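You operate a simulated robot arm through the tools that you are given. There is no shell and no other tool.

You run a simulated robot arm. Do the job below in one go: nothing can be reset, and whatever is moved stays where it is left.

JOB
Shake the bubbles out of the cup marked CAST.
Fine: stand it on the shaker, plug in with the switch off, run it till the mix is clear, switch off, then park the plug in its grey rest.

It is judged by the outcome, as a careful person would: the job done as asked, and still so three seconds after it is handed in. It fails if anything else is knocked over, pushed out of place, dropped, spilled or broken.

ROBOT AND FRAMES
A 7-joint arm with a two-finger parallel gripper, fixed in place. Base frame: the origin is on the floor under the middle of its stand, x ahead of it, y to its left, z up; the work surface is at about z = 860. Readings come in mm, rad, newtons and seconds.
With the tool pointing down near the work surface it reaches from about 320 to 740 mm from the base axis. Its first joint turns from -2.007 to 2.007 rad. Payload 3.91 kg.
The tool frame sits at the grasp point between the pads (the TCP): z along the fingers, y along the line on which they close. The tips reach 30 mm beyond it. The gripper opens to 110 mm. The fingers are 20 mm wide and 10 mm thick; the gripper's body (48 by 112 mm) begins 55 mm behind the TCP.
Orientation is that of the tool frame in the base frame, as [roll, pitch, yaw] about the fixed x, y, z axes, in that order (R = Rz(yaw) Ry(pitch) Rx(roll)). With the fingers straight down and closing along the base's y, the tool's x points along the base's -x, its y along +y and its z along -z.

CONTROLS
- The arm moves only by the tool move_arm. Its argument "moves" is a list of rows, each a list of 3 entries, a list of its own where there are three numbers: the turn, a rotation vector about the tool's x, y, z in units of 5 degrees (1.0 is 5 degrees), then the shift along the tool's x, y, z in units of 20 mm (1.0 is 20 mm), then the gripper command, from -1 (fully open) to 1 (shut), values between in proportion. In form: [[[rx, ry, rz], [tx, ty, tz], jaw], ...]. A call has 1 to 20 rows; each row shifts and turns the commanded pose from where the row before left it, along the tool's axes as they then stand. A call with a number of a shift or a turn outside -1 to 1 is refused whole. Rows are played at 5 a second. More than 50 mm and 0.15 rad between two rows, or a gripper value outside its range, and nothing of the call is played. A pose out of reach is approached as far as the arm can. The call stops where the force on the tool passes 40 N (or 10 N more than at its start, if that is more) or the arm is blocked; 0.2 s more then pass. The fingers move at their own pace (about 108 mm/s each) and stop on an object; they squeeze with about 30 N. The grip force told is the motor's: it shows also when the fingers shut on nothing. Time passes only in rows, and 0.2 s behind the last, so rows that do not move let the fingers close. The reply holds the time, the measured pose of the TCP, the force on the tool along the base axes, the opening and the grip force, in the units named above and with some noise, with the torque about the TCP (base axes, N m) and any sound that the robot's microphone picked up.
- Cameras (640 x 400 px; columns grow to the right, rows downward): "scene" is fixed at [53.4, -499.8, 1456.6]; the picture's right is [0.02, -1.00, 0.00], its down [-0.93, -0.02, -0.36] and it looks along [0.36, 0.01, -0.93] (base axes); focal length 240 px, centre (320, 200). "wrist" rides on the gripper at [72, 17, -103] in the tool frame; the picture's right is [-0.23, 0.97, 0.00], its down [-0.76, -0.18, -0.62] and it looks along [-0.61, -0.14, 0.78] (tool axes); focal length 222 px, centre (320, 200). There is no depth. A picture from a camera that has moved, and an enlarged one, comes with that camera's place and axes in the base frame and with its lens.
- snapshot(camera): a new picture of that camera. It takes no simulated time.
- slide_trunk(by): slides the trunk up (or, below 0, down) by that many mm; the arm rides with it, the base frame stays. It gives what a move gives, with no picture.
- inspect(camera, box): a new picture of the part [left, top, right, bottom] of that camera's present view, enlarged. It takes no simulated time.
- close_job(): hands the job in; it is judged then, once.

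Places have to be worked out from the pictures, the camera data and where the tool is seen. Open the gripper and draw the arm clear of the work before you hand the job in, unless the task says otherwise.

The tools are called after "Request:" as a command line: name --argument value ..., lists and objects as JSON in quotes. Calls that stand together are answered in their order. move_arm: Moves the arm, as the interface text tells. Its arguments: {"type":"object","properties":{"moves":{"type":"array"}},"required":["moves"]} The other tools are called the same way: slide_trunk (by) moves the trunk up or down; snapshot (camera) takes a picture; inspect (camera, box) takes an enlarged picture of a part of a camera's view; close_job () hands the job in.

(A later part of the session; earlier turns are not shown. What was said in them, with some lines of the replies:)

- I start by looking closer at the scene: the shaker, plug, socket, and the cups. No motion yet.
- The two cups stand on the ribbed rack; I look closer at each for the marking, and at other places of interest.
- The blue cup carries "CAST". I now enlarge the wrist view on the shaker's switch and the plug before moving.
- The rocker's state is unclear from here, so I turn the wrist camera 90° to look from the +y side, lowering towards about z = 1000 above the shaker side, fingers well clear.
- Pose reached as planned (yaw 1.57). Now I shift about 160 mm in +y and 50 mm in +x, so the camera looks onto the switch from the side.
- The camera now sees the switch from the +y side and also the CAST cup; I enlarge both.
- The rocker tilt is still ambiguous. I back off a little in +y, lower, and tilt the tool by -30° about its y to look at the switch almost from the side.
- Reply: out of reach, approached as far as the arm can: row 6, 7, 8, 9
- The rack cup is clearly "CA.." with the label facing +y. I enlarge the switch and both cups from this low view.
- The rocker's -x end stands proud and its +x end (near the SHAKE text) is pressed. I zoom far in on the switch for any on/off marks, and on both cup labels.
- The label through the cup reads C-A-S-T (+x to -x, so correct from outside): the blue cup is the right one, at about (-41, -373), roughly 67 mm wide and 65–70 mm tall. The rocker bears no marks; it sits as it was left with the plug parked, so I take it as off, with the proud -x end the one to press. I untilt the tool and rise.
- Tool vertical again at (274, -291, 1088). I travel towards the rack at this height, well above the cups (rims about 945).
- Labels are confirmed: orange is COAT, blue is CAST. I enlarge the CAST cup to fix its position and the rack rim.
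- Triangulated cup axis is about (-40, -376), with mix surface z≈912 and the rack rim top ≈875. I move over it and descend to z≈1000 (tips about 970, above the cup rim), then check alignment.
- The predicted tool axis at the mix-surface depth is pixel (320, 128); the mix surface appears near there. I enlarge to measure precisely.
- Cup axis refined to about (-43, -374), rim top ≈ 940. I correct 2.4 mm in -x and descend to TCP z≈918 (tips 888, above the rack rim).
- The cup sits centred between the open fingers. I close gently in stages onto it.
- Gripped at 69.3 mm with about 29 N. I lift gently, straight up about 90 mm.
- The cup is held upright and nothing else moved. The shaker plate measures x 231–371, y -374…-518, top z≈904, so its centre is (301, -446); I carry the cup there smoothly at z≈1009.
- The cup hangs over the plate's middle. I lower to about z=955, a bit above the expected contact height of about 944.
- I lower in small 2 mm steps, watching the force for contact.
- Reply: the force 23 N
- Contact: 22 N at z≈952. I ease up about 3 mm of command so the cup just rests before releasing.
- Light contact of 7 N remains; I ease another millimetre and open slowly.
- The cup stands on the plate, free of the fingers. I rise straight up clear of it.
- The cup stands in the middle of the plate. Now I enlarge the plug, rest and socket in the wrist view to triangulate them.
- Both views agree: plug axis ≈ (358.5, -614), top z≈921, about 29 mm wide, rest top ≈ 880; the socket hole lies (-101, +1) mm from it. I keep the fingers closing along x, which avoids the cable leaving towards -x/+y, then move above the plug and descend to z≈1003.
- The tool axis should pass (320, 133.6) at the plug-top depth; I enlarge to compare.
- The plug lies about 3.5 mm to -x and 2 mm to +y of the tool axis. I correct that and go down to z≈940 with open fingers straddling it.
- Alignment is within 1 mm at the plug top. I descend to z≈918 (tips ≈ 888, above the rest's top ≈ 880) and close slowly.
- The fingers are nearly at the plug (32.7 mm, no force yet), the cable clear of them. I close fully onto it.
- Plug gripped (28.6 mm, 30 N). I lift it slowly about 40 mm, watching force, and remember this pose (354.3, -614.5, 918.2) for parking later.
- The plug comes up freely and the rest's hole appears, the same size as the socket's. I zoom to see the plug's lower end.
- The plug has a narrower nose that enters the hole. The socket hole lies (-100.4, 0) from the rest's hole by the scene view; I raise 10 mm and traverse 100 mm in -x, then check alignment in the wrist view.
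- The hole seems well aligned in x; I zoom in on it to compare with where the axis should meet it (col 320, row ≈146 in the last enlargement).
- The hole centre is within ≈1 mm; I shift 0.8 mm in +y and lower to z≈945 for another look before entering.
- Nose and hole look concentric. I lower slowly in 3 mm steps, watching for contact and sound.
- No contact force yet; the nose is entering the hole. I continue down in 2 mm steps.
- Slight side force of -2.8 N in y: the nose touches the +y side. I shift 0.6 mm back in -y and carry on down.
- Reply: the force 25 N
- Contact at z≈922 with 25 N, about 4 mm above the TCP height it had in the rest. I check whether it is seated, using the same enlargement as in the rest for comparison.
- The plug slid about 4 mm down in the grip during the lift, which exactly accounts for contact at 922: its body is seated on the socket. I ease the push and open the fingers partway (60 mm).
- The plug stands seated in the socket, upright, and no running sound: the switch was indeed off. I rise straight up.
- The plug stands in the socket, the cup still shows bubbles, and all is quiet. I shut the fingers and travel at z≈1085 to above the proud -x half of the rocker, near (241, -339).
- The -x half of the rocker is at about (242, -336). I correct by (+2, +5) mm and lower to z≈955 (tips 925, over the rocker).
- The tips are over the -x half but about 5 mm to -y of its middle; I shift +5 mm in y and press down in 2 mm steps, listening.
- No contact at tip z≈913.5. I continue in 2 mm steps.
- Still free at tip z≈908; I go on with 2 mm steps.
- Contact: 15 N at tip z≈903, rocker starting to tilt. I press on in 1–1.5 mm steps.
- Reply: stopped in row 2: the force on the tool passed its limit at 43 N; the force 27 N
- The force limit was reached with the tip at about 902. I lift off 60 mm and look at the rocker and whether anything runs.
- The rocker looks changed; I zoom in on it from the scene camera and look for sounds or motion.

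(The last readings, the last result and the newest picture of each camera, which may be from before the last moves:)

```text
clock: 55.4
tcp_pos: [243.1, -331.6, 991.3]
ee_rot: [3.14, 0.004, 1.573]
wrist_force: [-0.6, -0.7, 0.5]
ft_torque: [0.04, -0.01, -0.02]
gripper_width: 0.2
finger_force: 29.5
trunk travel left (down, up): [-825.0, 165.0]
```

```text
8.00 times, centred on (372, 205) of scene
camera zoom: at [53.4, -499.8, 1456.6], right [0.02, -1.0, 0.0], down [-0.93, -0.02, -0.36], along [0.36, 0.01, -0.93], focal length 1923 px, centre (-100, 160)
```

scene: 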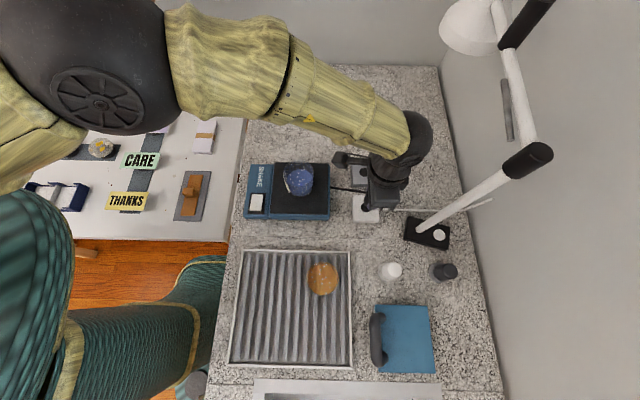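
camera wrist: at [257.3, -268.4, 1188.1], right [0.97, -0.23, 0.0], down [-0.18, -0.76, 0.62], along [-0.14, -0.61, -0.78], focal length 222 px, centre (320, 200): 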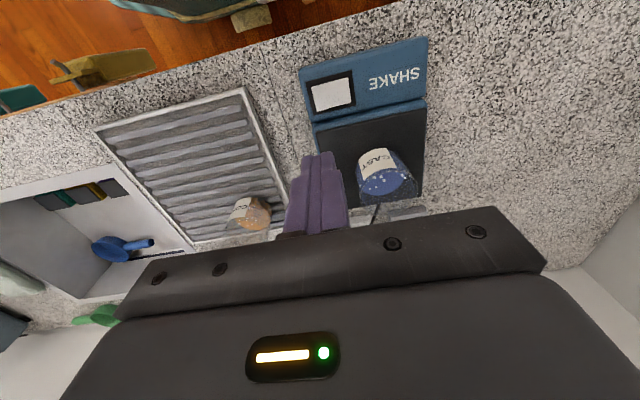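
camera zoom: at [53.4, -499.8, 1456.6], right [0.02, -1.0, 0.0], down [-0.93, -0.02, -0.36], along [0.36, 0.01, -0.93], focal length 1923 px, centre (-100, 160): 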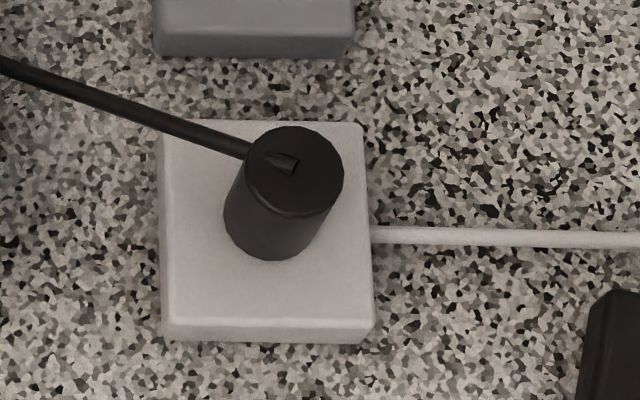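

The rocker has flipped (its -x end is now down, +x end up). No sound is told, so I wait a second and compare the cup and plate for motion.

Request:
move_arm --moves '[[[0, 0, 0], [0, 0, 0], 1], [[0, 0, 0], [0, 0, 0], 1], [[0, 0, 0], [0, 0, 0], 1], [[0, 0, 0], [0, 0, 0], 1], [[0, 0, 0], [0, 0, 0], 1]]'

Request:
inspect --camera "scene" --box '[235, 140, 340, 230]'

```text
clock: 56.6
tcp_pos: [243.4, -332.9, 992.3]
ee_rot: [3.141, 0.003, 1.571]
wrist_force: [-0.4, 0.1, -1.0]
ft_torque: [-0.02, 0.03, 0.0]
gripper_width: 0.2
finger_force: 29.8
trunk travel left (down, up): [-825.0, 165.0]
```

```text
4.44 times, centred on (288, 185) of scene
camera zoom: at [53.4, -499.8, 1456.6], right [0.02, -1.0, 0.0], down [-0.93, -0.02, -0.36], along [0.36, 0.01, -0.93], focal length 1068 px, centre (464, 267)
```

zoom: 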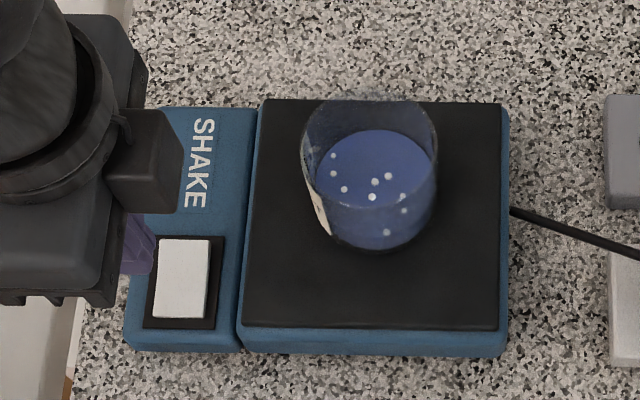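

The shaker runs: bubbles are vanishing (4 already gone). I move over the rocker's +x half and lower to hover just above it, ready to switch off, checking the mix.

Request:
move_arm --moves '[[[0, 0, 0], [-0.1, 0.65, 0], 1], [[0, 0, 0], [-0.1, 0.65, 0], 1], [[0, 0, 0], [0, 0, 0.8], 1], [[0, 0, 0], [0, 0, 0.8], 1], [[0, 0, 0], [0, 0, 0.7], 1]]'

Request:
inspect --camera "scene" --box '[235, 140, 340, 230]'

Request:
inspect --camera "wrist" --box '[240, 90, 400, 220]'

```text
clock: 57.8
tcp_pos: [268.7, -335.4, 946.1]
ee_rot: [3.14, 0.004, 1.571]
wrist_force: [-0.3, -0.5, -0.6]
ft_torque: [-0.01, -0.01, -0.02]
gripper_width: 0.0
finger_force: 30.2
trunk travel left (down, up): [-825.0, 165.0]
```

```text
4.44 times, centred on (288, 185) of scene
camera zoom: at [53.4, -499.8, 1456.6], right [0.02, -1.0, 0.0], down [-0.93, -0.02, -0.36], along [0.36, 0.01, -0.93], focal length 1068 px, centre (464, 267)
```

zoom: 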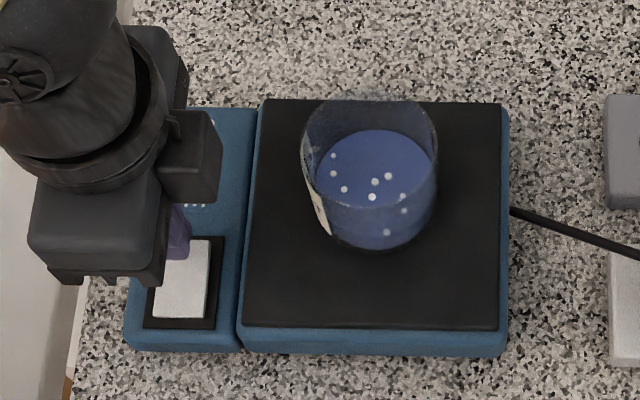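

```text
3.08 times, centred on (320, 155) of wrist
camera zoom: at [286.2, -263.4, 1047.2], right [0.97, -0.23, 0.0], down [-0.18, -0.76, 0.63], along [-0.14, -0.61, -0.78], focal length 684 px, centre (320, 338)
```

zoom: 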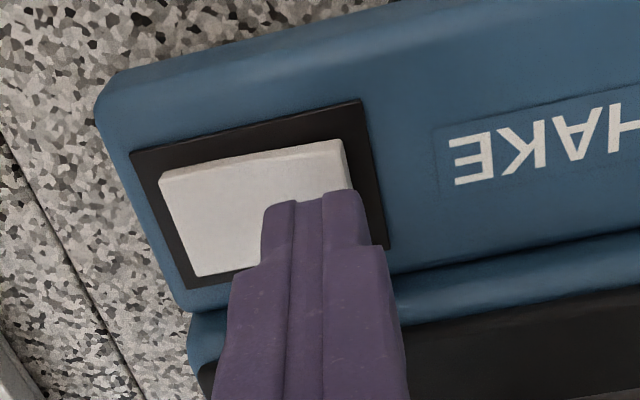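

Nine bubbles remain; fingers hover over the +x half. I wait and watch.

Request:
move_arm --moves '[[[0, 0, 0], [0, 0, 0], 1], [[0, 0, 0], [0, 0, 0], 1], [[0, 0, 0], [0, 0, 0], 1], [[0, 0, 0], [0, 0, 0], 1], [[0, 0, 0], [0, 0, 0], 1], [[0, 0, 0], [0, 0, 0], 1]]'

Request:
inspect --camera "scene" --box '[235, 140, 340, 230]'

```text
clock: 59.2
tcp_pos: [269.6, -336.3, 944.9]
ee_rot: [3.139, 0.003, 1.572]
wrist_force: [-0.2, 0.6, -0.5]
ft_torque: [-0.01, 0.0, 0.0]
gripper_width: 0.1
finger_force: 30.1
trunk travel left (down, up): [-825.0, 165.0]
```

```text
4.44 times, centred on (288, 185) of scene
camera zoom: at [53.4, -499.8, 1456.6], right [0.02, -1.0, 0.0], down [-0.93, -0.02, -0.36], along [0.36, 0.01, -0.93], focal length 1068 px, centre (464, 267)
```

zoom: 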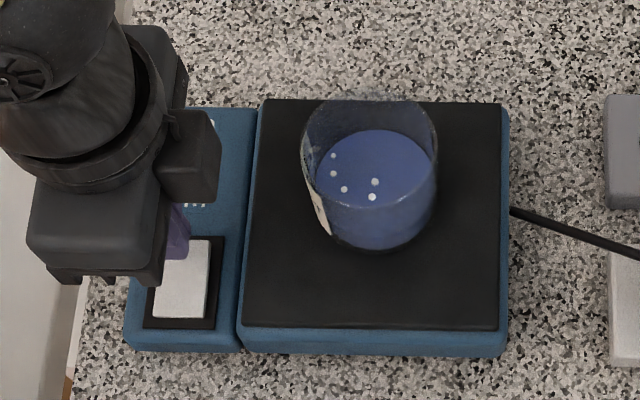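

Five bubbles remain, so it goes in steps. I wait on.

Request:
move_arm --moves '[[[0, 0, 0], [0, 0, 0], 1], [[0, 0, 0], [0, 0, 0], 1], [[0, 0, 0], [0, 0, 0], 1], [[0, 0, 0], [0, 0, 0], 1], [[0, 0, 0], [0, 0, 0], 1], [[0, 0, 0], [0, 0, 0], 1]]'

Request:
inspect --camera "scene" --box '[280, 150, 345, 210]'

```text
clock: 60.6
tcp_pos: [269.3, -335.8, 946.0]
ee_rot: [3.14, 0.004, 1.569]
wrist_force: [-0.5, 1.2, 0.2]
ft_torque: [0.01, 0.0, 0.05]
gripper_width: 0.1
finger_force: 30.0
trunk travel left (down, up): [-825.0, 165.0]
```

```text
6.67 times, centred on (312, 180) of scene
camera zoom: at [53.4, -499.8, 1456.6], right [0.02, -1.0, 0.0], down [-0.93, -0.02, -0.36], along [0.36, 0.01, -0.93], focal length 1603 px, centre (370, 333)
```

zoom: 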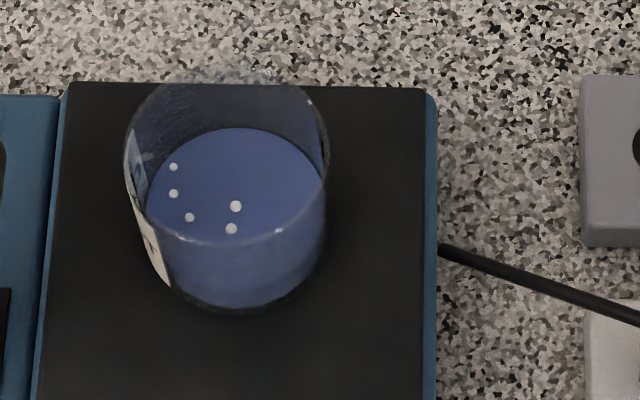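

Still five bubbles; the batches go about every 3 s. I wait one more second or so.

Request:
move_arm --moves '[[[0, 0, 0], [0, 0, 0], 1], [[0, 0, 0], [0, 0, 0], 1], [[0, 0, 0], [0, 0, 0], 1], [[0, 0, 0], [0, 0, 0], 1], [[0, 0, 0], [0, 0, 0], 1], [[0, 0, 0], [0, 0, 0], 1]]'

Request:
inspect --camera "scene" --box '[280, 150, 345, 210]'

```text
clock: 62.0
tcp_pos: [268.1, -335.1, 944.6]
ee_rot: [3.139, 0.002, 1.571]
wrist_force: [-0.2, -0.8, 0.0]
ft_torque: [-0.02, -0.01, 0.02]
gripper_width: 0.2
finger_force: 29.7
trunk travel left (down, up): [-825.0, 165.0]
```

```text
6.67 times, centred on (312, 180) of scene
camera zoom: at [53.4, -499.8, 1456.6], right [0.02, -1.0, 0.0], down [-0.93, -0.02, -0.36], along [0.36, 0.01, -0.93], focal length 1603 px, centre (370, 333)
```

zoom: 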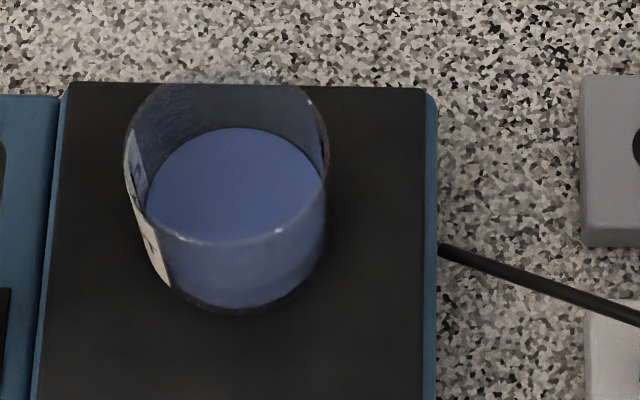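

The mix is clear: no bubbles left. I press the +x half down to switch off.

Request:
move_arm --moves '[[[0, 0, 0], [0, 0, 0.3], 1], [[0, 0, 0], [0, 0, 0.15], 1], [[0, 0, 0], [0, 0, 0.1], 1], [[0, 0, 0], [0, 0, 0.1], 1], [[0, 0, 0], [0, 0, 0.08], 1], [[0, 0, 0], [0, 0, 0.06], 1]]'

Request:
inspect --camera "wrist" --box '[240, 90, 400, 220]'

```text
clock: 63.5
tcp_pos: [268.9, -334.8, 932.8]
ee_rot: [3.135, 0.007, 1.571]
wrist_force: [-2.7, 6.0, 25.0]
ft_torque: [0.31, 0.31, -0.09]
gripper_width: 0.0
finger_force: 30.1
trunk travel left (down, up): [-825.0, 165.0]
stopped in row 6: the force on the tool passed its limit at 42 N (the readings are from after the stop); the commanded pose is now the measured one
```

```text
3.08 times, centred on (320, 155) of wrist
camera zoom: at [285.7, -262.4, 1034.8], right [0.97, -0.23, 0.01], down [-0.18, -0.76, 0.63], along [-0.14, -0.61, -0.78], focal length 684 px, centre (320, 338)
```

zoom: 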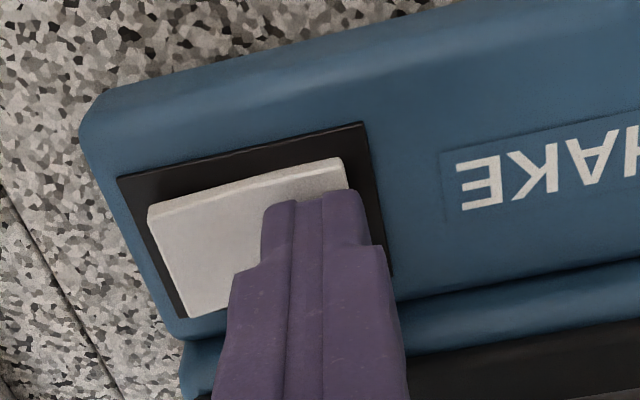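

The rocker appears tipped back (its -x end stands proud again). I lift off and check.

Request:
move_arm --moves '[[[0, 0, 0], [0, 0, -0.3], 1], [[0, 0, 0], [0, 0, -0.9], 1], [[0, 0, 0], [0, 0, -0.9], 1], [[0, 0, 0], [0, 0, -0.9], 1]]'

Request:
inspect --camera "scene" --box '[246, 190, 270, 215]'

Request:
inspect --camera "wrist" --box '[260, 70, 400, 190]'

Request:
inspect --camera "scene" --box '[235, 140, 400, 230]'

```text
clock: 64.5
tcp_pos: [268.6, -336.0, 990.8]
ee_rot: [3.136, 0.008, 1.573]
wrist_force: [-0.4, 0.2, -0.4]
ft_torque: [-0.03, 0.01, 0.0]
gripper_width: 0.0
finger_force: 30.1
trunk travel left (down, up): [-825.0, 165.0]
```

```text
16.00 times, centred on (258, 202) of scene
camera zoom: at [53.4, -499.8, 1456.6], right [0.02, -1.0, 0.0], down [-0.93, -0.02, -0.36], along [0.36, 0.01, -0.93], focal length 3846 px, centre (1312, 160)
```

zoom: 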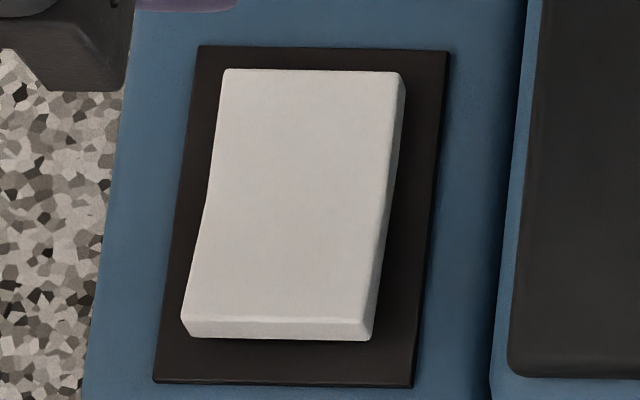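

```text
3.33 times, centred on (330, 130) of wrist
camera zoom: at [286.4, -263.5, 1093.3], right [0.97, -0.23, 0.01], down [-0.18, -0.76, 0.63], along [-0.14, -0.61, -0.78], focal length 740 px, centre (287, 433)
```

zoom: 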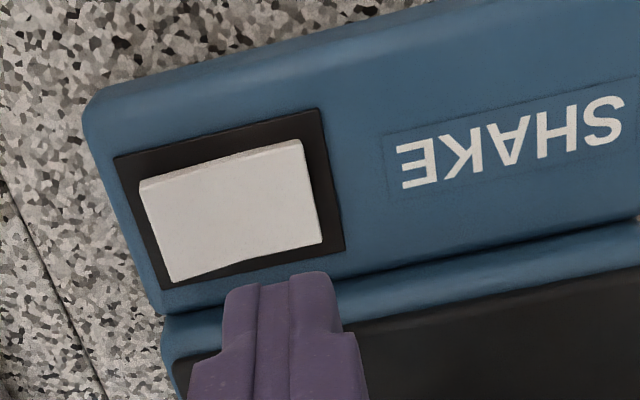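

```text
3.88 times, centred on (318, 185) of scene
camera zoom: at [53.4, -499.8, 1456.6], right [0.02, -1.0, 0.0], down [-0.93, -0.02, -0.36], along [0.36, 0.01, -0.93], focal length 932 px, centre (330, 258)
```

zoom: 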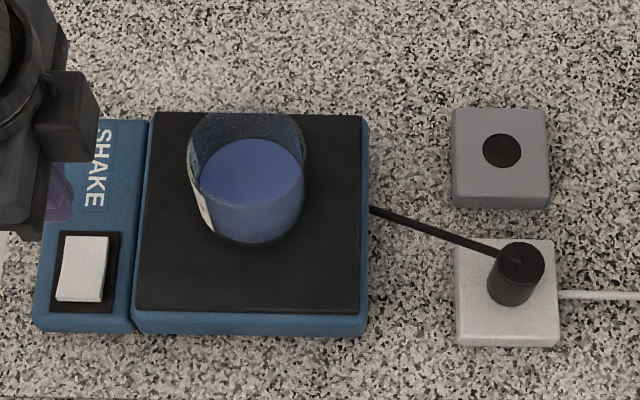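

The rocker looks exactly as at the start: off, and the mix is clear. I level the small residual tilt, rise to z≈1085, open to 60 mm and travel back above the plug in the socket (255, -613).

Request:
move_arm --moves '[[[0.063, 0.092, 0], [0, 0, -0.9], 1], [[0, 0, 0], [0, 0, -1], 1], [[0, 0, 0], [0, 0, -1], 1], [[0, 0, 0], [0, 0, -1], 1], [[0, 0, 0], [0, 0, -0.8], 1], [[0, 0, 0], [-0.9, -0.05, 0], 1], [[0, 0, 0], [-1, -0.05, 0], 1], [[0, 0, 0], [-1, -0.05, 0], 1], [[0, 0, 0], [-1, -0.05, 0], 1], [[0, 0, 0], [-1, -0.05, 0], 1], [[0, 0, 0], [-1, -0.05, 0], 1], [[0, 0, 0], [-1, -0.05, 0], 1], [[0, 0, 0], [-1, -0.05, 0], 1], [[0, 0, 0], [-1, -0.05, 0], 1], [[0, 0, 0], [-1, -0.05, 0], 0.5], [[0, 0, 0], [-1, -0.05, 0], 0], [[0, 0, 0], [-1, -0.05, 0], -0.1], [[0, 0, 0], [-1, -0.05, 0], -0.1], [[0, 0, 0], [-0.95, -0.03, 0], -0.1], [[0, 0, 0], [0, 0, 0], -0.1]]'

Request:
snapshot --camera "wrist"

Request:
inspect --camera "wrist" --box '[270, 60, 370, 160]'

```text
clock: 68.7
tcp_pos: [255.0, -613.6, 1085.0]
ee_rot: [-3.139, 0.0, 1.571]
wrist_force: [0.1, -1.3, 0.3]
ft_torque: [0.0, 0.01, -0.01]
gripper_width: 60.5
finger_force: 0.0
trunk travel left (down, up): [-825.0, 165.0]
```

```text
taken
camera wrist: at [273.6, -541.2, 1187.3], right [0.97, -0.23, 0.0], down [-0.18, -0.76, 0.62], along [-0.14, -0.61, -0.78], focal length 222 px, centre (320, 200)
```

wrist: 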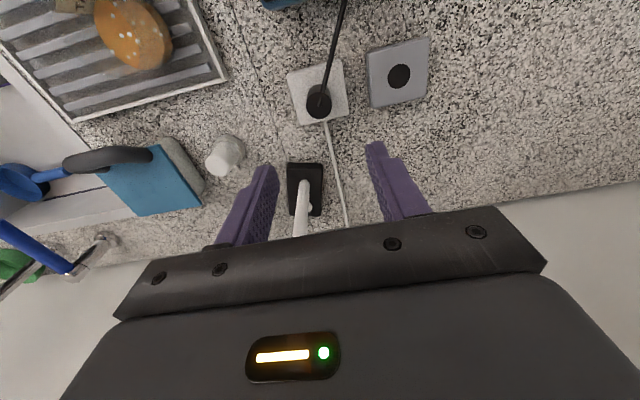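

```text
4.00 times, centred on (320, 110) of wrist
camera zoom: at [273.6, -541.2, 1187.3], right [0.97, -0.23, 0.0], down [-0.18, -0.76, 0.62], along [-0.14, -0.61, -0.78], focal length 888 px, centre (320, 560)
```

zoom: 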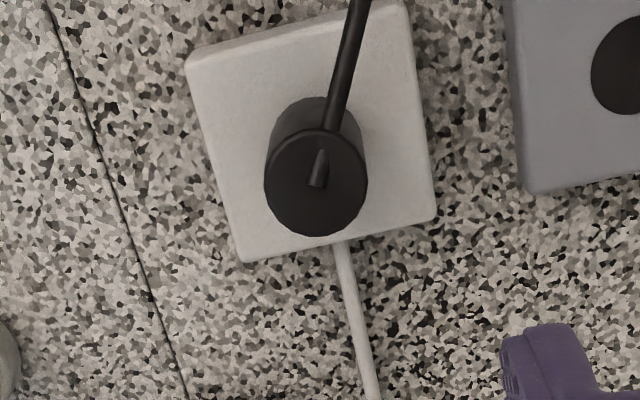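

The tool axis is within ~1 mm of the plug. I descend around it to z≈930 and check before closing.

Request:
move_arm --moves '[[[0, 0, 0], [0, -0.04, 0.8], -0.1], [[0, 0, 0], [0, 0, 1], -0.1], [[0, 0, 0], [0, 0, 1], -0.1], [[0, 0, 0], [0, 0, 1], -0.1], [[0, 0, 0], [0, 0, 1], -0.1], [[0, 0, 0], [0, 0, 1], -0.1], [[0, 0, 0], [0, 0, 1], -0.1], [[0, 0, 0], [0, 0, 0.6], -0.1], [[0, 0, 0], [0, 0, 0.35], -0.1]]'

Request:
inspect --camera "wrist" --box '[240, 100, 400, 230]'

```text
clock: 70.7
tcp_pos: [255.5, -613.4, 928.6]
ee_rot: [-3.141, 0.0, 1.57]
wrist_force: [0.0, 0.0, 0.3]
ft_torque: [0.0, 0.01, 0.01]
gripper_width: 60.5
finger_force: 0.0
trunk travel left (down, up): [-825.0, 165.0]
```

```text
3.08 times, centred on (320, 165) of wrist
camera zoom: at [272.9, -541.5, 1031.9], right [0.97, -0.23, 0.0], down [-0.18, -0.76, 0.62], along [-0.14, -0.61, -0.78], focal length 684 px, centre (320, 308)
```

zoom: 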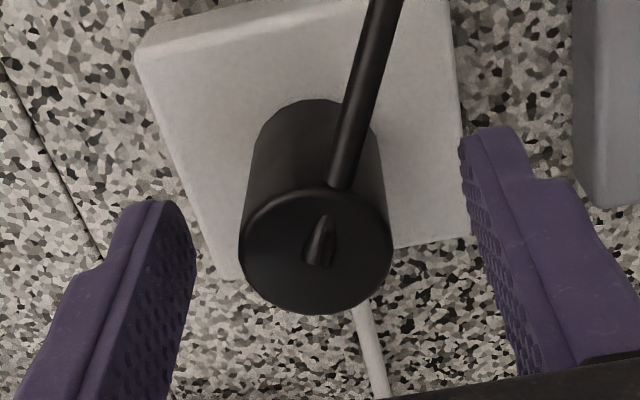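

Well centred. I go down the last 12 mm to z≈916 (tips 886) and close firmly.

Request:
move_arm --moves '[[[0, 0, 0], [0, 0, 0.35], -0.1], [[0, 0, 0], [0, 0, 0.27], -0.1], [[0, 0, 0], [0, 0, 0], 0.2], [[0, 0, 0], [0, 0, 0], 0.4], [[0, 0, 0], [0, 0, 0], 0.5], [[0, 0, 0], [0, 0, 0], 0.7], [[0, 0, 0], [0, 0, 0], 1], [[0, 0, 0], [0, 0, 0], 1]]'

Request:
inspect --camera "wrist" --box '[240, 100, 400, 230]'

```text
clock: 72.5
tcp_pos: [254.8, -614.0, 917.8]
ee_rot: [-3.138, -0.001, 1.571]
wrist_force: [-2.5, 0.0, 0.2]
ft_torque: [-0.02, -0.3, 0.0]
gripper_width: 28.9
finger_force: 29.8
trunk travel left (down, up): [-825.0, 165.0]
```

```text
3.08 times, centred on (320, 165) of wrist
camera zoom: at [272.4, -541.2, 1020.0], right [0.97, -0.23, 0.0], down [-0.18, -0.76, 0.62], along [-0.14, -0.61, -0.78], focal length 684 px, centre (320, 308)
```

zoom: 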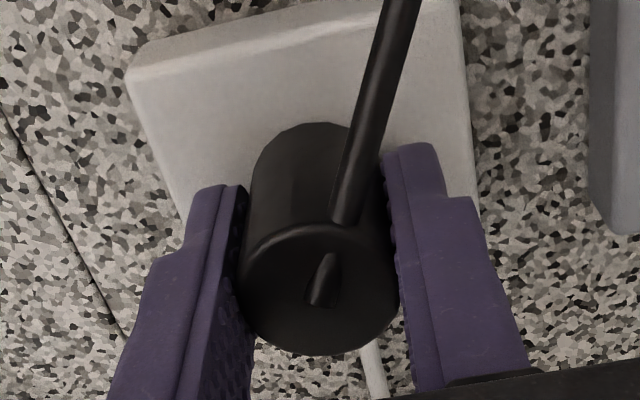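

Gripped (28.9 mm, 30 N). I lift it out slowly by about 50 mm.

Request:
move_arm --moves '[[[0, 0, 0], [0, 0, -0.1], 1], [[0, 0, 0], [0, 0, -0.15], 1], [[0, 0, 0], [0, 0, -0.2], 1], [[0, 0, 0], [0, 0, -0.3], 1], [[0, 0, 0], [0, 0, -0.4], 1], [[0, 0, 0], [0, 0, -0.5], 1], [[0, 0, 0], [0, 0, -0.5], 1], [[0, 0, 0], [0, 0, -0.3], 1], [[0, 0, 0], [0, 0, -0.1], 1]]'

Request:
inspect --camera "wrist" --box '[240, 80, 400, 230]'

Request:
snapshot --camera "scene"

```text
clock: 74.5
tcp_pos: [254.8, -613.1, 967.8]
ee_rot: [-3.14, -0.002, 1.572]
wrist_force: [0.2, 0.2, -0.4]
ft_torque: [-0.01, 0.03, 0.02]
gripper_width: 28.5
finger_force: 30.3
trunk travel left (down, up): [-825.0, 165.0]
```

```text
2.67 times, centred on (320, 155) of wrist
camera zoom: at [272.5, -541.2, 1070.2], right [0.97, -0.23, 0.0], down [-0.18, -0.76, 0.62], along [-0.14, -0.61, -0.78], focal length 592 px, centre (320, 320)
```

zoom: 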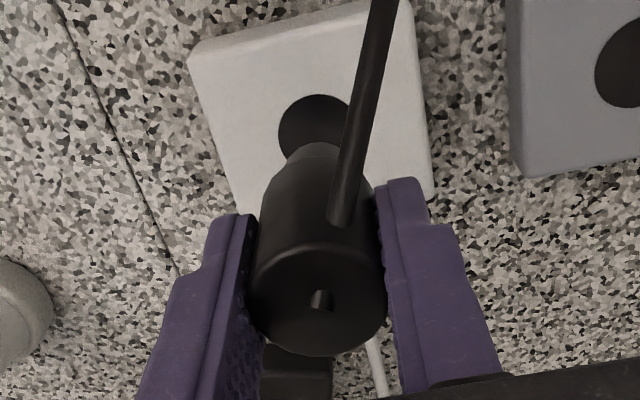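

```text
taken
```

scene: 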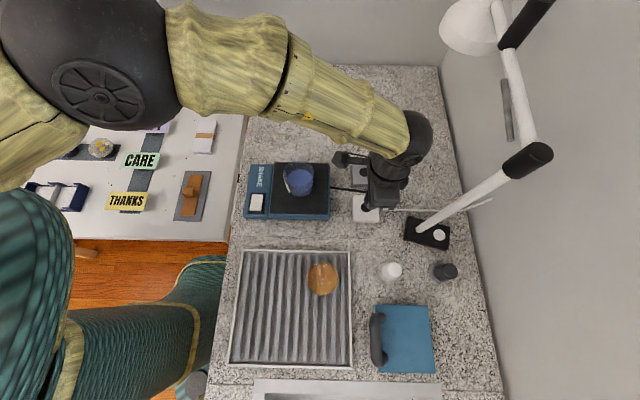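

The plug is out cleanly. I traverse +100 mm in x to above the grey rest and check alignment.

Request:
move_arm --moves '[[[0, 0, 0], [0, 0.3, 0], 1], [[0, 0, 0], [0, 0.7, 0], 1], [[0, 0, 0], [0, 0.8, 0], 1], [[0, 0, 0], [0, 0.9, 0], 1], [[0, 0, 0], [0, 0.9, 0], 1], [[0, 0, 0], [0, 0.8, 0], 1], [[0, 0, 0], [0, 0.42, 0], 1], [[0, 0, 0], [0, 0.2, 0], 1], [[0, 0, 0], [0, 0, 0], 1]]'

Request:
inspect --camera "wrist" --box '[260, 80, 380, 220]'

Request:
inspect --camera "wrist" --box '[290, 95, 350, 155]'

```text
clock: 76.5
tcp_pos: [355.6, -613.3, 968.8]
ee_rot: [-3.141, -0.001, 1.572]
wrist_force: [0.8, -0.4, -0.2]
ft_torque: [0.02, 0.01, -0.02]
gripper_width: 28.7
finger_force: 30.2
trunk travel left (down, up): [-825.0, 165.0]
```

```text
2.86 times, centred on (320, 150) of wrist
camera zoom: at [373.3, -541.2, 1070.6], right [0.97, -0.23, 0.0], down [-0.18, -0.76, 0.62], along [-0.14, -0.61, -0.78], focal length 635 px, centre (320, 343)
```

zoom: 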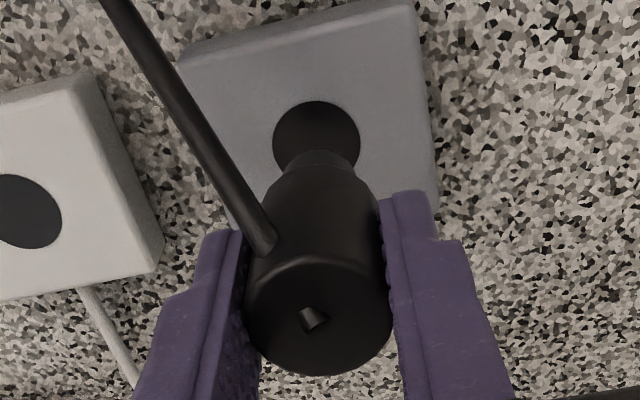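

```text
6.67 times, centred on (320, 125) of wrist
camera zoom: at [373.3, -541.2, 1070.6], right [0.97, -0.23, 0.0], down [-0.18, -0.76, 0.62], along [-0.14, -0.61, -0.78], focal length 1481 px, centre (320, 700)
```

zoom: 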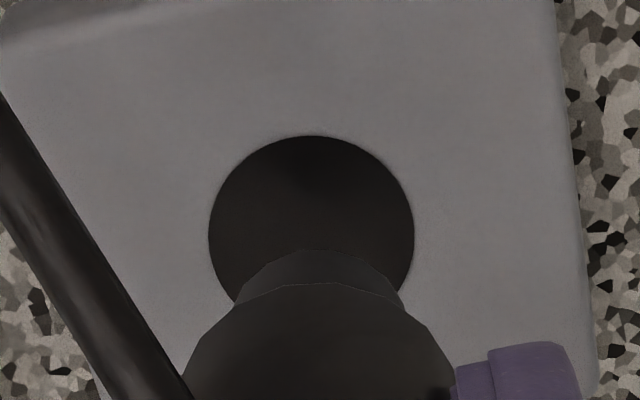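

The rest's hole lies about 1.3 mm to -x of the nose. I correct (-1.3, -0.4) mm and lower to z≈930 in slow steps.

Request:
move_arm --moves '[[[0, 0, 0], [-0.02, -0.065, 0], 1], [[0, 0, 0], [0, 0, 0.4], 1], [[0, 0, 0], [0, 0, 0.4], 1], [[0, 0, 0], [0, 0, 0.3], 1], [[0, 0, 0], [0, 0, 0.15], 1], [[0, 0, 0], [0, 0, 0.15], 1]]'

Request:
inspect --camera "wrist" --box '[270, 95, 370, 185]'

```text
clock: 77.9
tcp_pos: [354.5, -613.1, 938.7]
ee_rot: [-3.138, -0.001, 1.571]
wrist_force: [0.5, -0.1, -1.2]
ft_torque: [-0.02, -0.01, 0.01]
gripper_width: 28.5
finger_force: 29.5
trunk travel left (down, up): [-825.0, 165.0]
```

```text
4.44 times, centred on (320, 140) of wrist
camera zoom: at [372.0, -541.7, 1042.4], right [0.97, -0.23, 0.0], down [-0.18, -0.76, 0.62], along [-0.14, -0.61, -0.78], focal length 987 px, centre (320, 467)
```

zoom: 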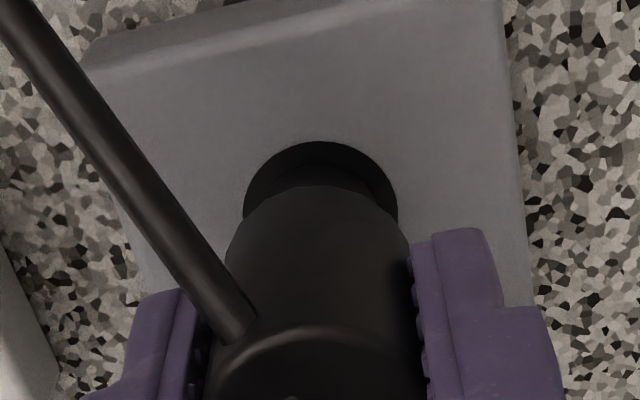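

Nose and hole are concentric now. I continue down in small steps, expecting seating near z≈920.

Request:
move_arm --moves '[[[0, 0, 0], [0, 0, 0.15], 1], [[0, 0, 0], [0, 0, 0.15], 1], [[0, 0, 0], [0, 0, 0.15], 1], [[0, 0, 0], [0, 0, 0.12], 1], [[0, 0, 0], [0, 0, 0.1], 1]]'

Request:
inspect --camera "wrist" --box '[270, 95, 370, 185]'

```text
clock: 79.1
tcp_pos: [354.2, -613.3, 925.8]
ee_rot: [-3.14, 0.0, 1.571]
wrist_force: [-0.8, 0.0, -0.4]
ft_torque: [0.0, 0.0, 0.04]
gripper_width: 28.6
finger_force: 29.8
trunk travel left (down, up): [-825.0, 165.0]
```

```text
4.44 times, centred on (320, 140) of wrist
camera zoom: at [371.7, -541.5, 1029.1], right [0.97, -0.23, 0.0], down [-0.18, -0.76, 0.62], along [-0.14, -0.61, -0.78], focal length 987 px, centre (320, 467)
```

zoom: 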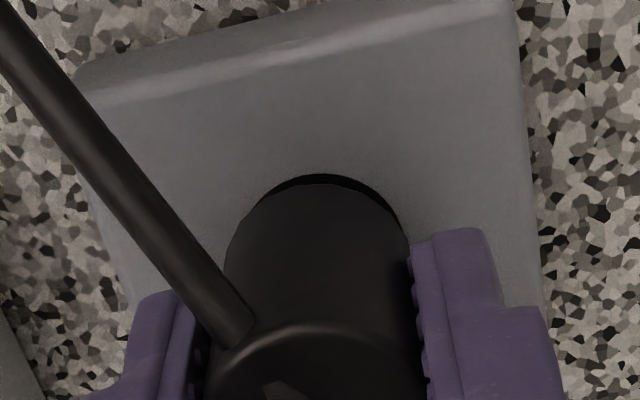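

Entering freely at z≈925.8; I continue in 1.5–2 mm steps until it touches down.

Request:
move_arm --moves '[[[0, 0, 0], [0, 0, 0.1], 1], [[0, 0, 0], [0, 0, 0.08], 1], [[0, 0, 0], [0, 0, 0.08], 1]]'

```text
clock: 79.9
tcp_pos: [355.3, -613.5, 921.9]
ee_rot: [-3.141, -0.001, 1.57]
wrist_force: [1.2, 2.2, 5.6]
ft_torque: [0.2, -0.17, -0.01]
gripper_width: 28.6
finger_force: 30.0
trunk travel left (down, up): [-825.0, 165.0]
```

Touch-down begins (5.6 N at 921.9). I press about 2 mm more to be sure it is seated.

Request:
move_arm --moves '[[[0, 0, 0], [0, 0, 0.06], 1], [[0, 0, 0], [0, 0, 0.06], 1]]'

Request:
inspect --camera "wrist" --box '[240, 100, 400, 230]'

```text
clock: 80.5
tcp_pos: [354.6, -612.9, 922.6]
ee_rot: [3.139, 0.006, 1.572]
wrist_force: [2.0, 1.9, 18.6]
ft_torque: [0.33, 0.27, -0.03]
gripper_width: 28.5
finger_force: 30.0
trunk travel left (down, up): [-825.0, 165.0]
```

```text
3.08 times, centred on (320, 165) of wrist
camera zoom: at [372.0, -540.7, 1024.5], right [0.97, -0.23, 0.0], down [-0.18, -0.76, 0.63], along [-0.14, -0.61, -0.78], focal length 684 px, centre (320, 308)
```

zoom: 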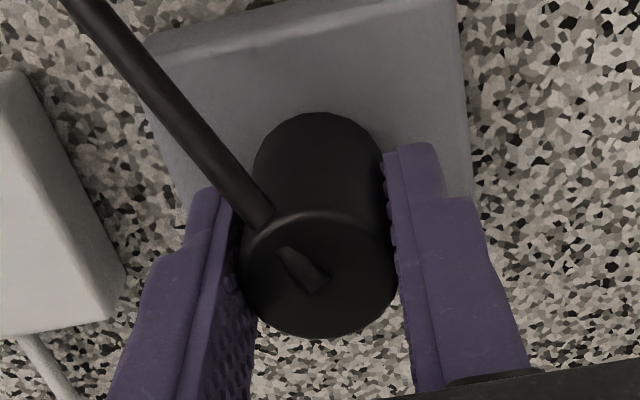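

Firmly seated (18.6 N, no further travel). I ease the push and open the fingers gradually.

Request:
move_arm --moves '[[[0, 0, 0], [0, 0, -0.08], 1], [[0, 0, 0], [0, 0, -0.05], 0.8], [[0, 0, 0], [0, 0, 0], 0.4], [[0, 0, 0], [0, 0, 0], 0.2], [[0, 0, 0], [0, 0, 0], 0], [[0, 0, 0], [0, 0, 0], -0.1], [[0, 0, 0], [0, 0, 0], -0.1]]'

Request:
inspect --camera "wrist" --box '[240, 100, 400, 230]'

```text
clock: 82.1
tcp_pos: [353.8, -612.9, 922.2]
ee_rot: [-3.139, 0.001, 1.569]
wrist_force: [0.0, -0.3, 0.4]
ft_torque: [-0.03, -0.02, 0.02]
gripper_width: 60.6
finger_force: 0.1
trunk travel left (down, up): [-825.0, 165.0]
```

```text
3.08 times, centred on (320, 165) of wrist
camera zoom: at [371.7, -541.7, 1024.4], right [0.97, -0.23, 0.0], down [-0.18, -0.76, 0.62], along [-0.14, -0.61, -0.78], focal length 684 px, centre (320, 308)
```

zoom: 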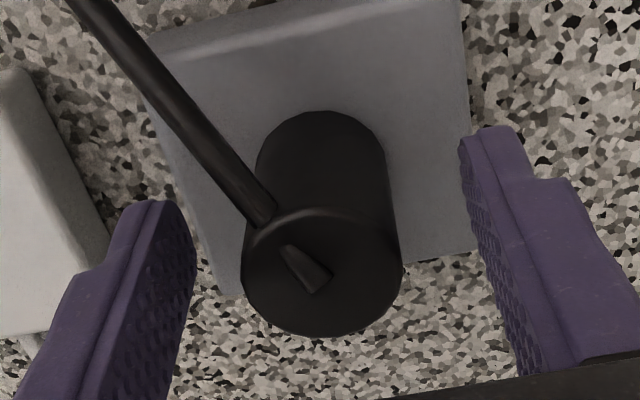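

The plug stands upright in the grey rest, free of the fingers. I rise straight up well clear.

Request:
move_arm --moves '[[[0, 0, 0], [0, 0, -0.4], -0.1], [[0, 0, 0], [0, 0, -0.8], -0.1], [[0, 0, 0], [0, 0, -1], -0.1], [[0, 0, 0], [0, 0, -1], -0.1], [[0, 0, 0], [0, 0, -1], -0.1], [[0, 0, 0], [0, 0, -1], -0.1], [[0, 0, 0], [0, 0, -1], -0.1], [[0, 0, 0], [0, 0, -1], -0.1], [[0, 0, 0], [0, 0, -1], -0.1], [[0, 0, 0], [0, 0, -1], -0.1]]'

Request:
snapshot --camera "wrist"

Request:
snapshot --camera "scene"

```text
clock: 84.3
tcp_pos: [353.8, -612.9, 1104.2]
ee_rot: [-3.139, -0.004, 1.571]
wrist_force: [-0.1, -0.6, 0.2]
ft_torque: [-0.01, 0.02, 0.04]
gripper_width: 60.4
finger_force: 0.0
trunk travel left (down, up): [-825.0, 165.0]
```

```text
taken
camera wrist: at [371.8, -541.5, 1208.6], right [0.97, -0.23, 0.0], down [-0.18, -0.76, 0.62], along [-0.14, -0.61, -0.78], focal length 222 px, centre (320, 200)
```

wrist: 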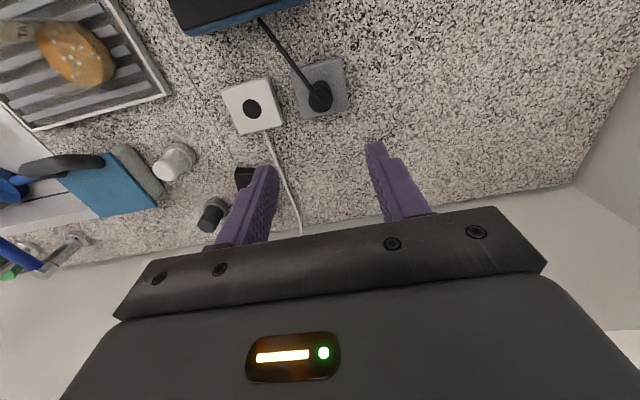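

```text
taken
```

scene: 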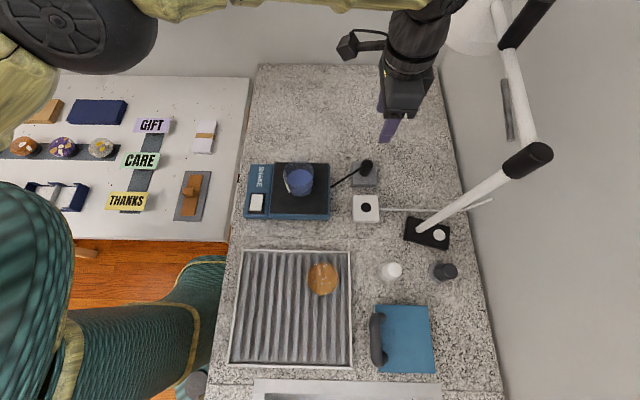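

All is in place. I open fully and draw the arm up and back, away from the work.

Request:
move_arm --moves '[[[0, 0, 0], [0, 0, -1], -0.1], [[0, 0, 0], [0, 0, -1], -0.3], [[0, 0, 0], [0.5, 0, -1], -1], [[0, 0, 0], [1, -0.2, -0.5], -1], [[0, 0, 0], [1, -0.2, 0], -1], [[0, 0, 0], [1, -0.2, 0], -1], [[0, 0, 0], [1, -0.2, 0], -1], [[0, 0, 0], [1, -0.2, 0], -1], [[0, 0, 0], [1, -0.2, 0], -1], [[0, 0, 0], [1, -0.2, 0], -1], [[0, 0, 0], [1, -0.2, 0], -1], [[0, 0, 0], [1, -0.2, 0], -1], [[0, 0, 0], [1, -0.2, 0], -1], [[0, 0, 0], [1, -0.2, 0], -1], [[0, 0, 0], [1, -0.2, 0], -1], [[0, 0, 0], [1, -0.2, 0], -1], [[0, 0, 0], [0.5, 0, 0], -1]]'

Request:
snapshot --camera "scene"

Request:
inspect --camera "scene" --box '[235, 140, 400, 230]'

Request:
inspect --camera "scene" --box '[345, 150, 390, 190]'

Request:
inspect --camera "scene" --box '[280, 150, 345, 210]'

```text
clock: 87.9
tcp_pos: [302.2, -334.0, 1177.0]
ee_rot: [-3.14, 0.0, 1.574]
wrist_force: [-0.5, -0.1, -0.1]
ft_torque: [0.0, -0.02, 0.03]
gripper_width: 110.2
finger_force: 0.1
trunk travel left (down, up): [-825.0, 165.0]
```

```text
taken
```

scene: 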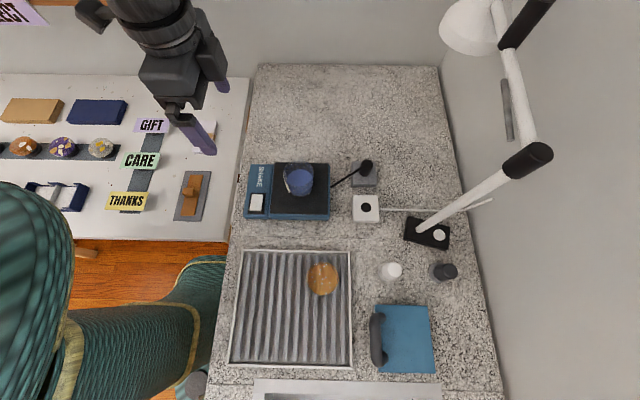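

```text
3.88 times, centred on (318, 185) of scene
camera zoom: at [53.4, -499.8, 1456.6], right [0.02, -1.0, 0.0], down [-0.93, -0.02, -0.36], along [0.36, 0.01, -0.93], focal length 932 px, centre (330, 258)
```

zoom: 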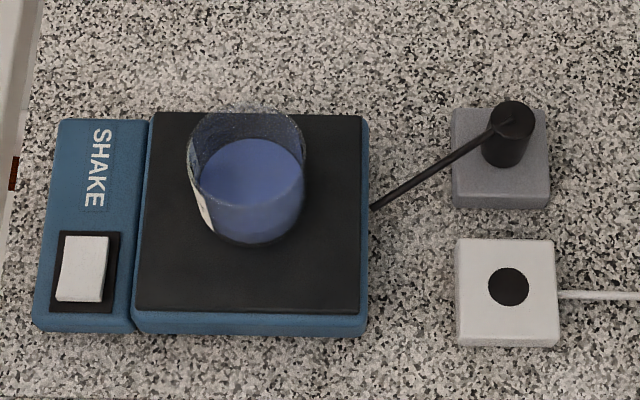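

```text
10.00 times, centred on (368, 170) of scene
camera zoom: at [53.4, -499.8, 1456.6], right [0.02, -1.0, 0.0], down [-0.93, -0.02, -0.36], along [0.36, 0.01, -0.93], focal length 2404 px, centre (-155, 500)
```

zoom: 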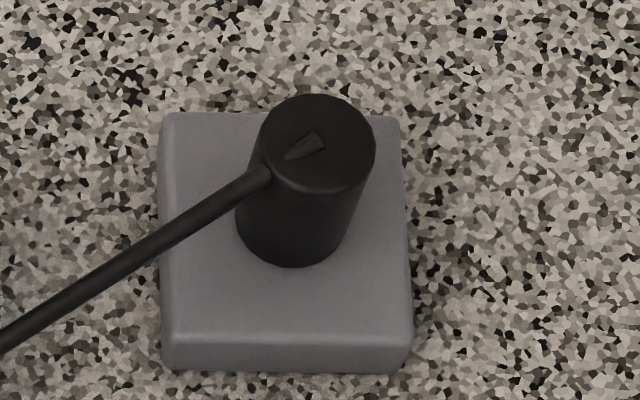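

```text
6.67 times, centred on (312, 180) of scene
camera zoom: at [53.4, -499.8, 1456.6], right [0.02, -1.0, 0.0], down [-0.93, -0.02, -0.36], along [0.36, 0.01, -0.93], focal length 1603 px, centre (370, 333)
```

zoom: 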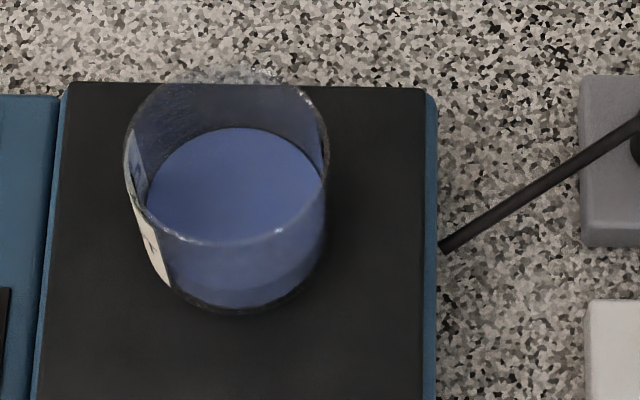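

The mix is clear and the cup stands on the plate. The switch is off, the plug sits in its grey rest just as it did at the start, everything else is where it was, and the arm is clear with the gripper open. I hand the job in.

Request:
close_job

```text
The job is handed in.
```

The CAST cup (the blue one) is shaken clear: no bubbles show in the mix, and it is still standing on the shaker. The job has been handed in, but no verdict has come back yet.

- **Switch state:** the rocker has no on/off marks. I took it as off because the plug was parked, and the shaker did not start when I plugged it in.
- **Run time:** I ran it for about 8 seconds, until the last bubbles were gone, then switched it off. The rocker is back in its starting position.
- **Plug:** it is seated in the grey rest and looks the same as it did at the start.
- **Everything else:** the orange COAT cup and the other items on the counter look unmoved. The gripper is open and the arm is drawn back from the work.
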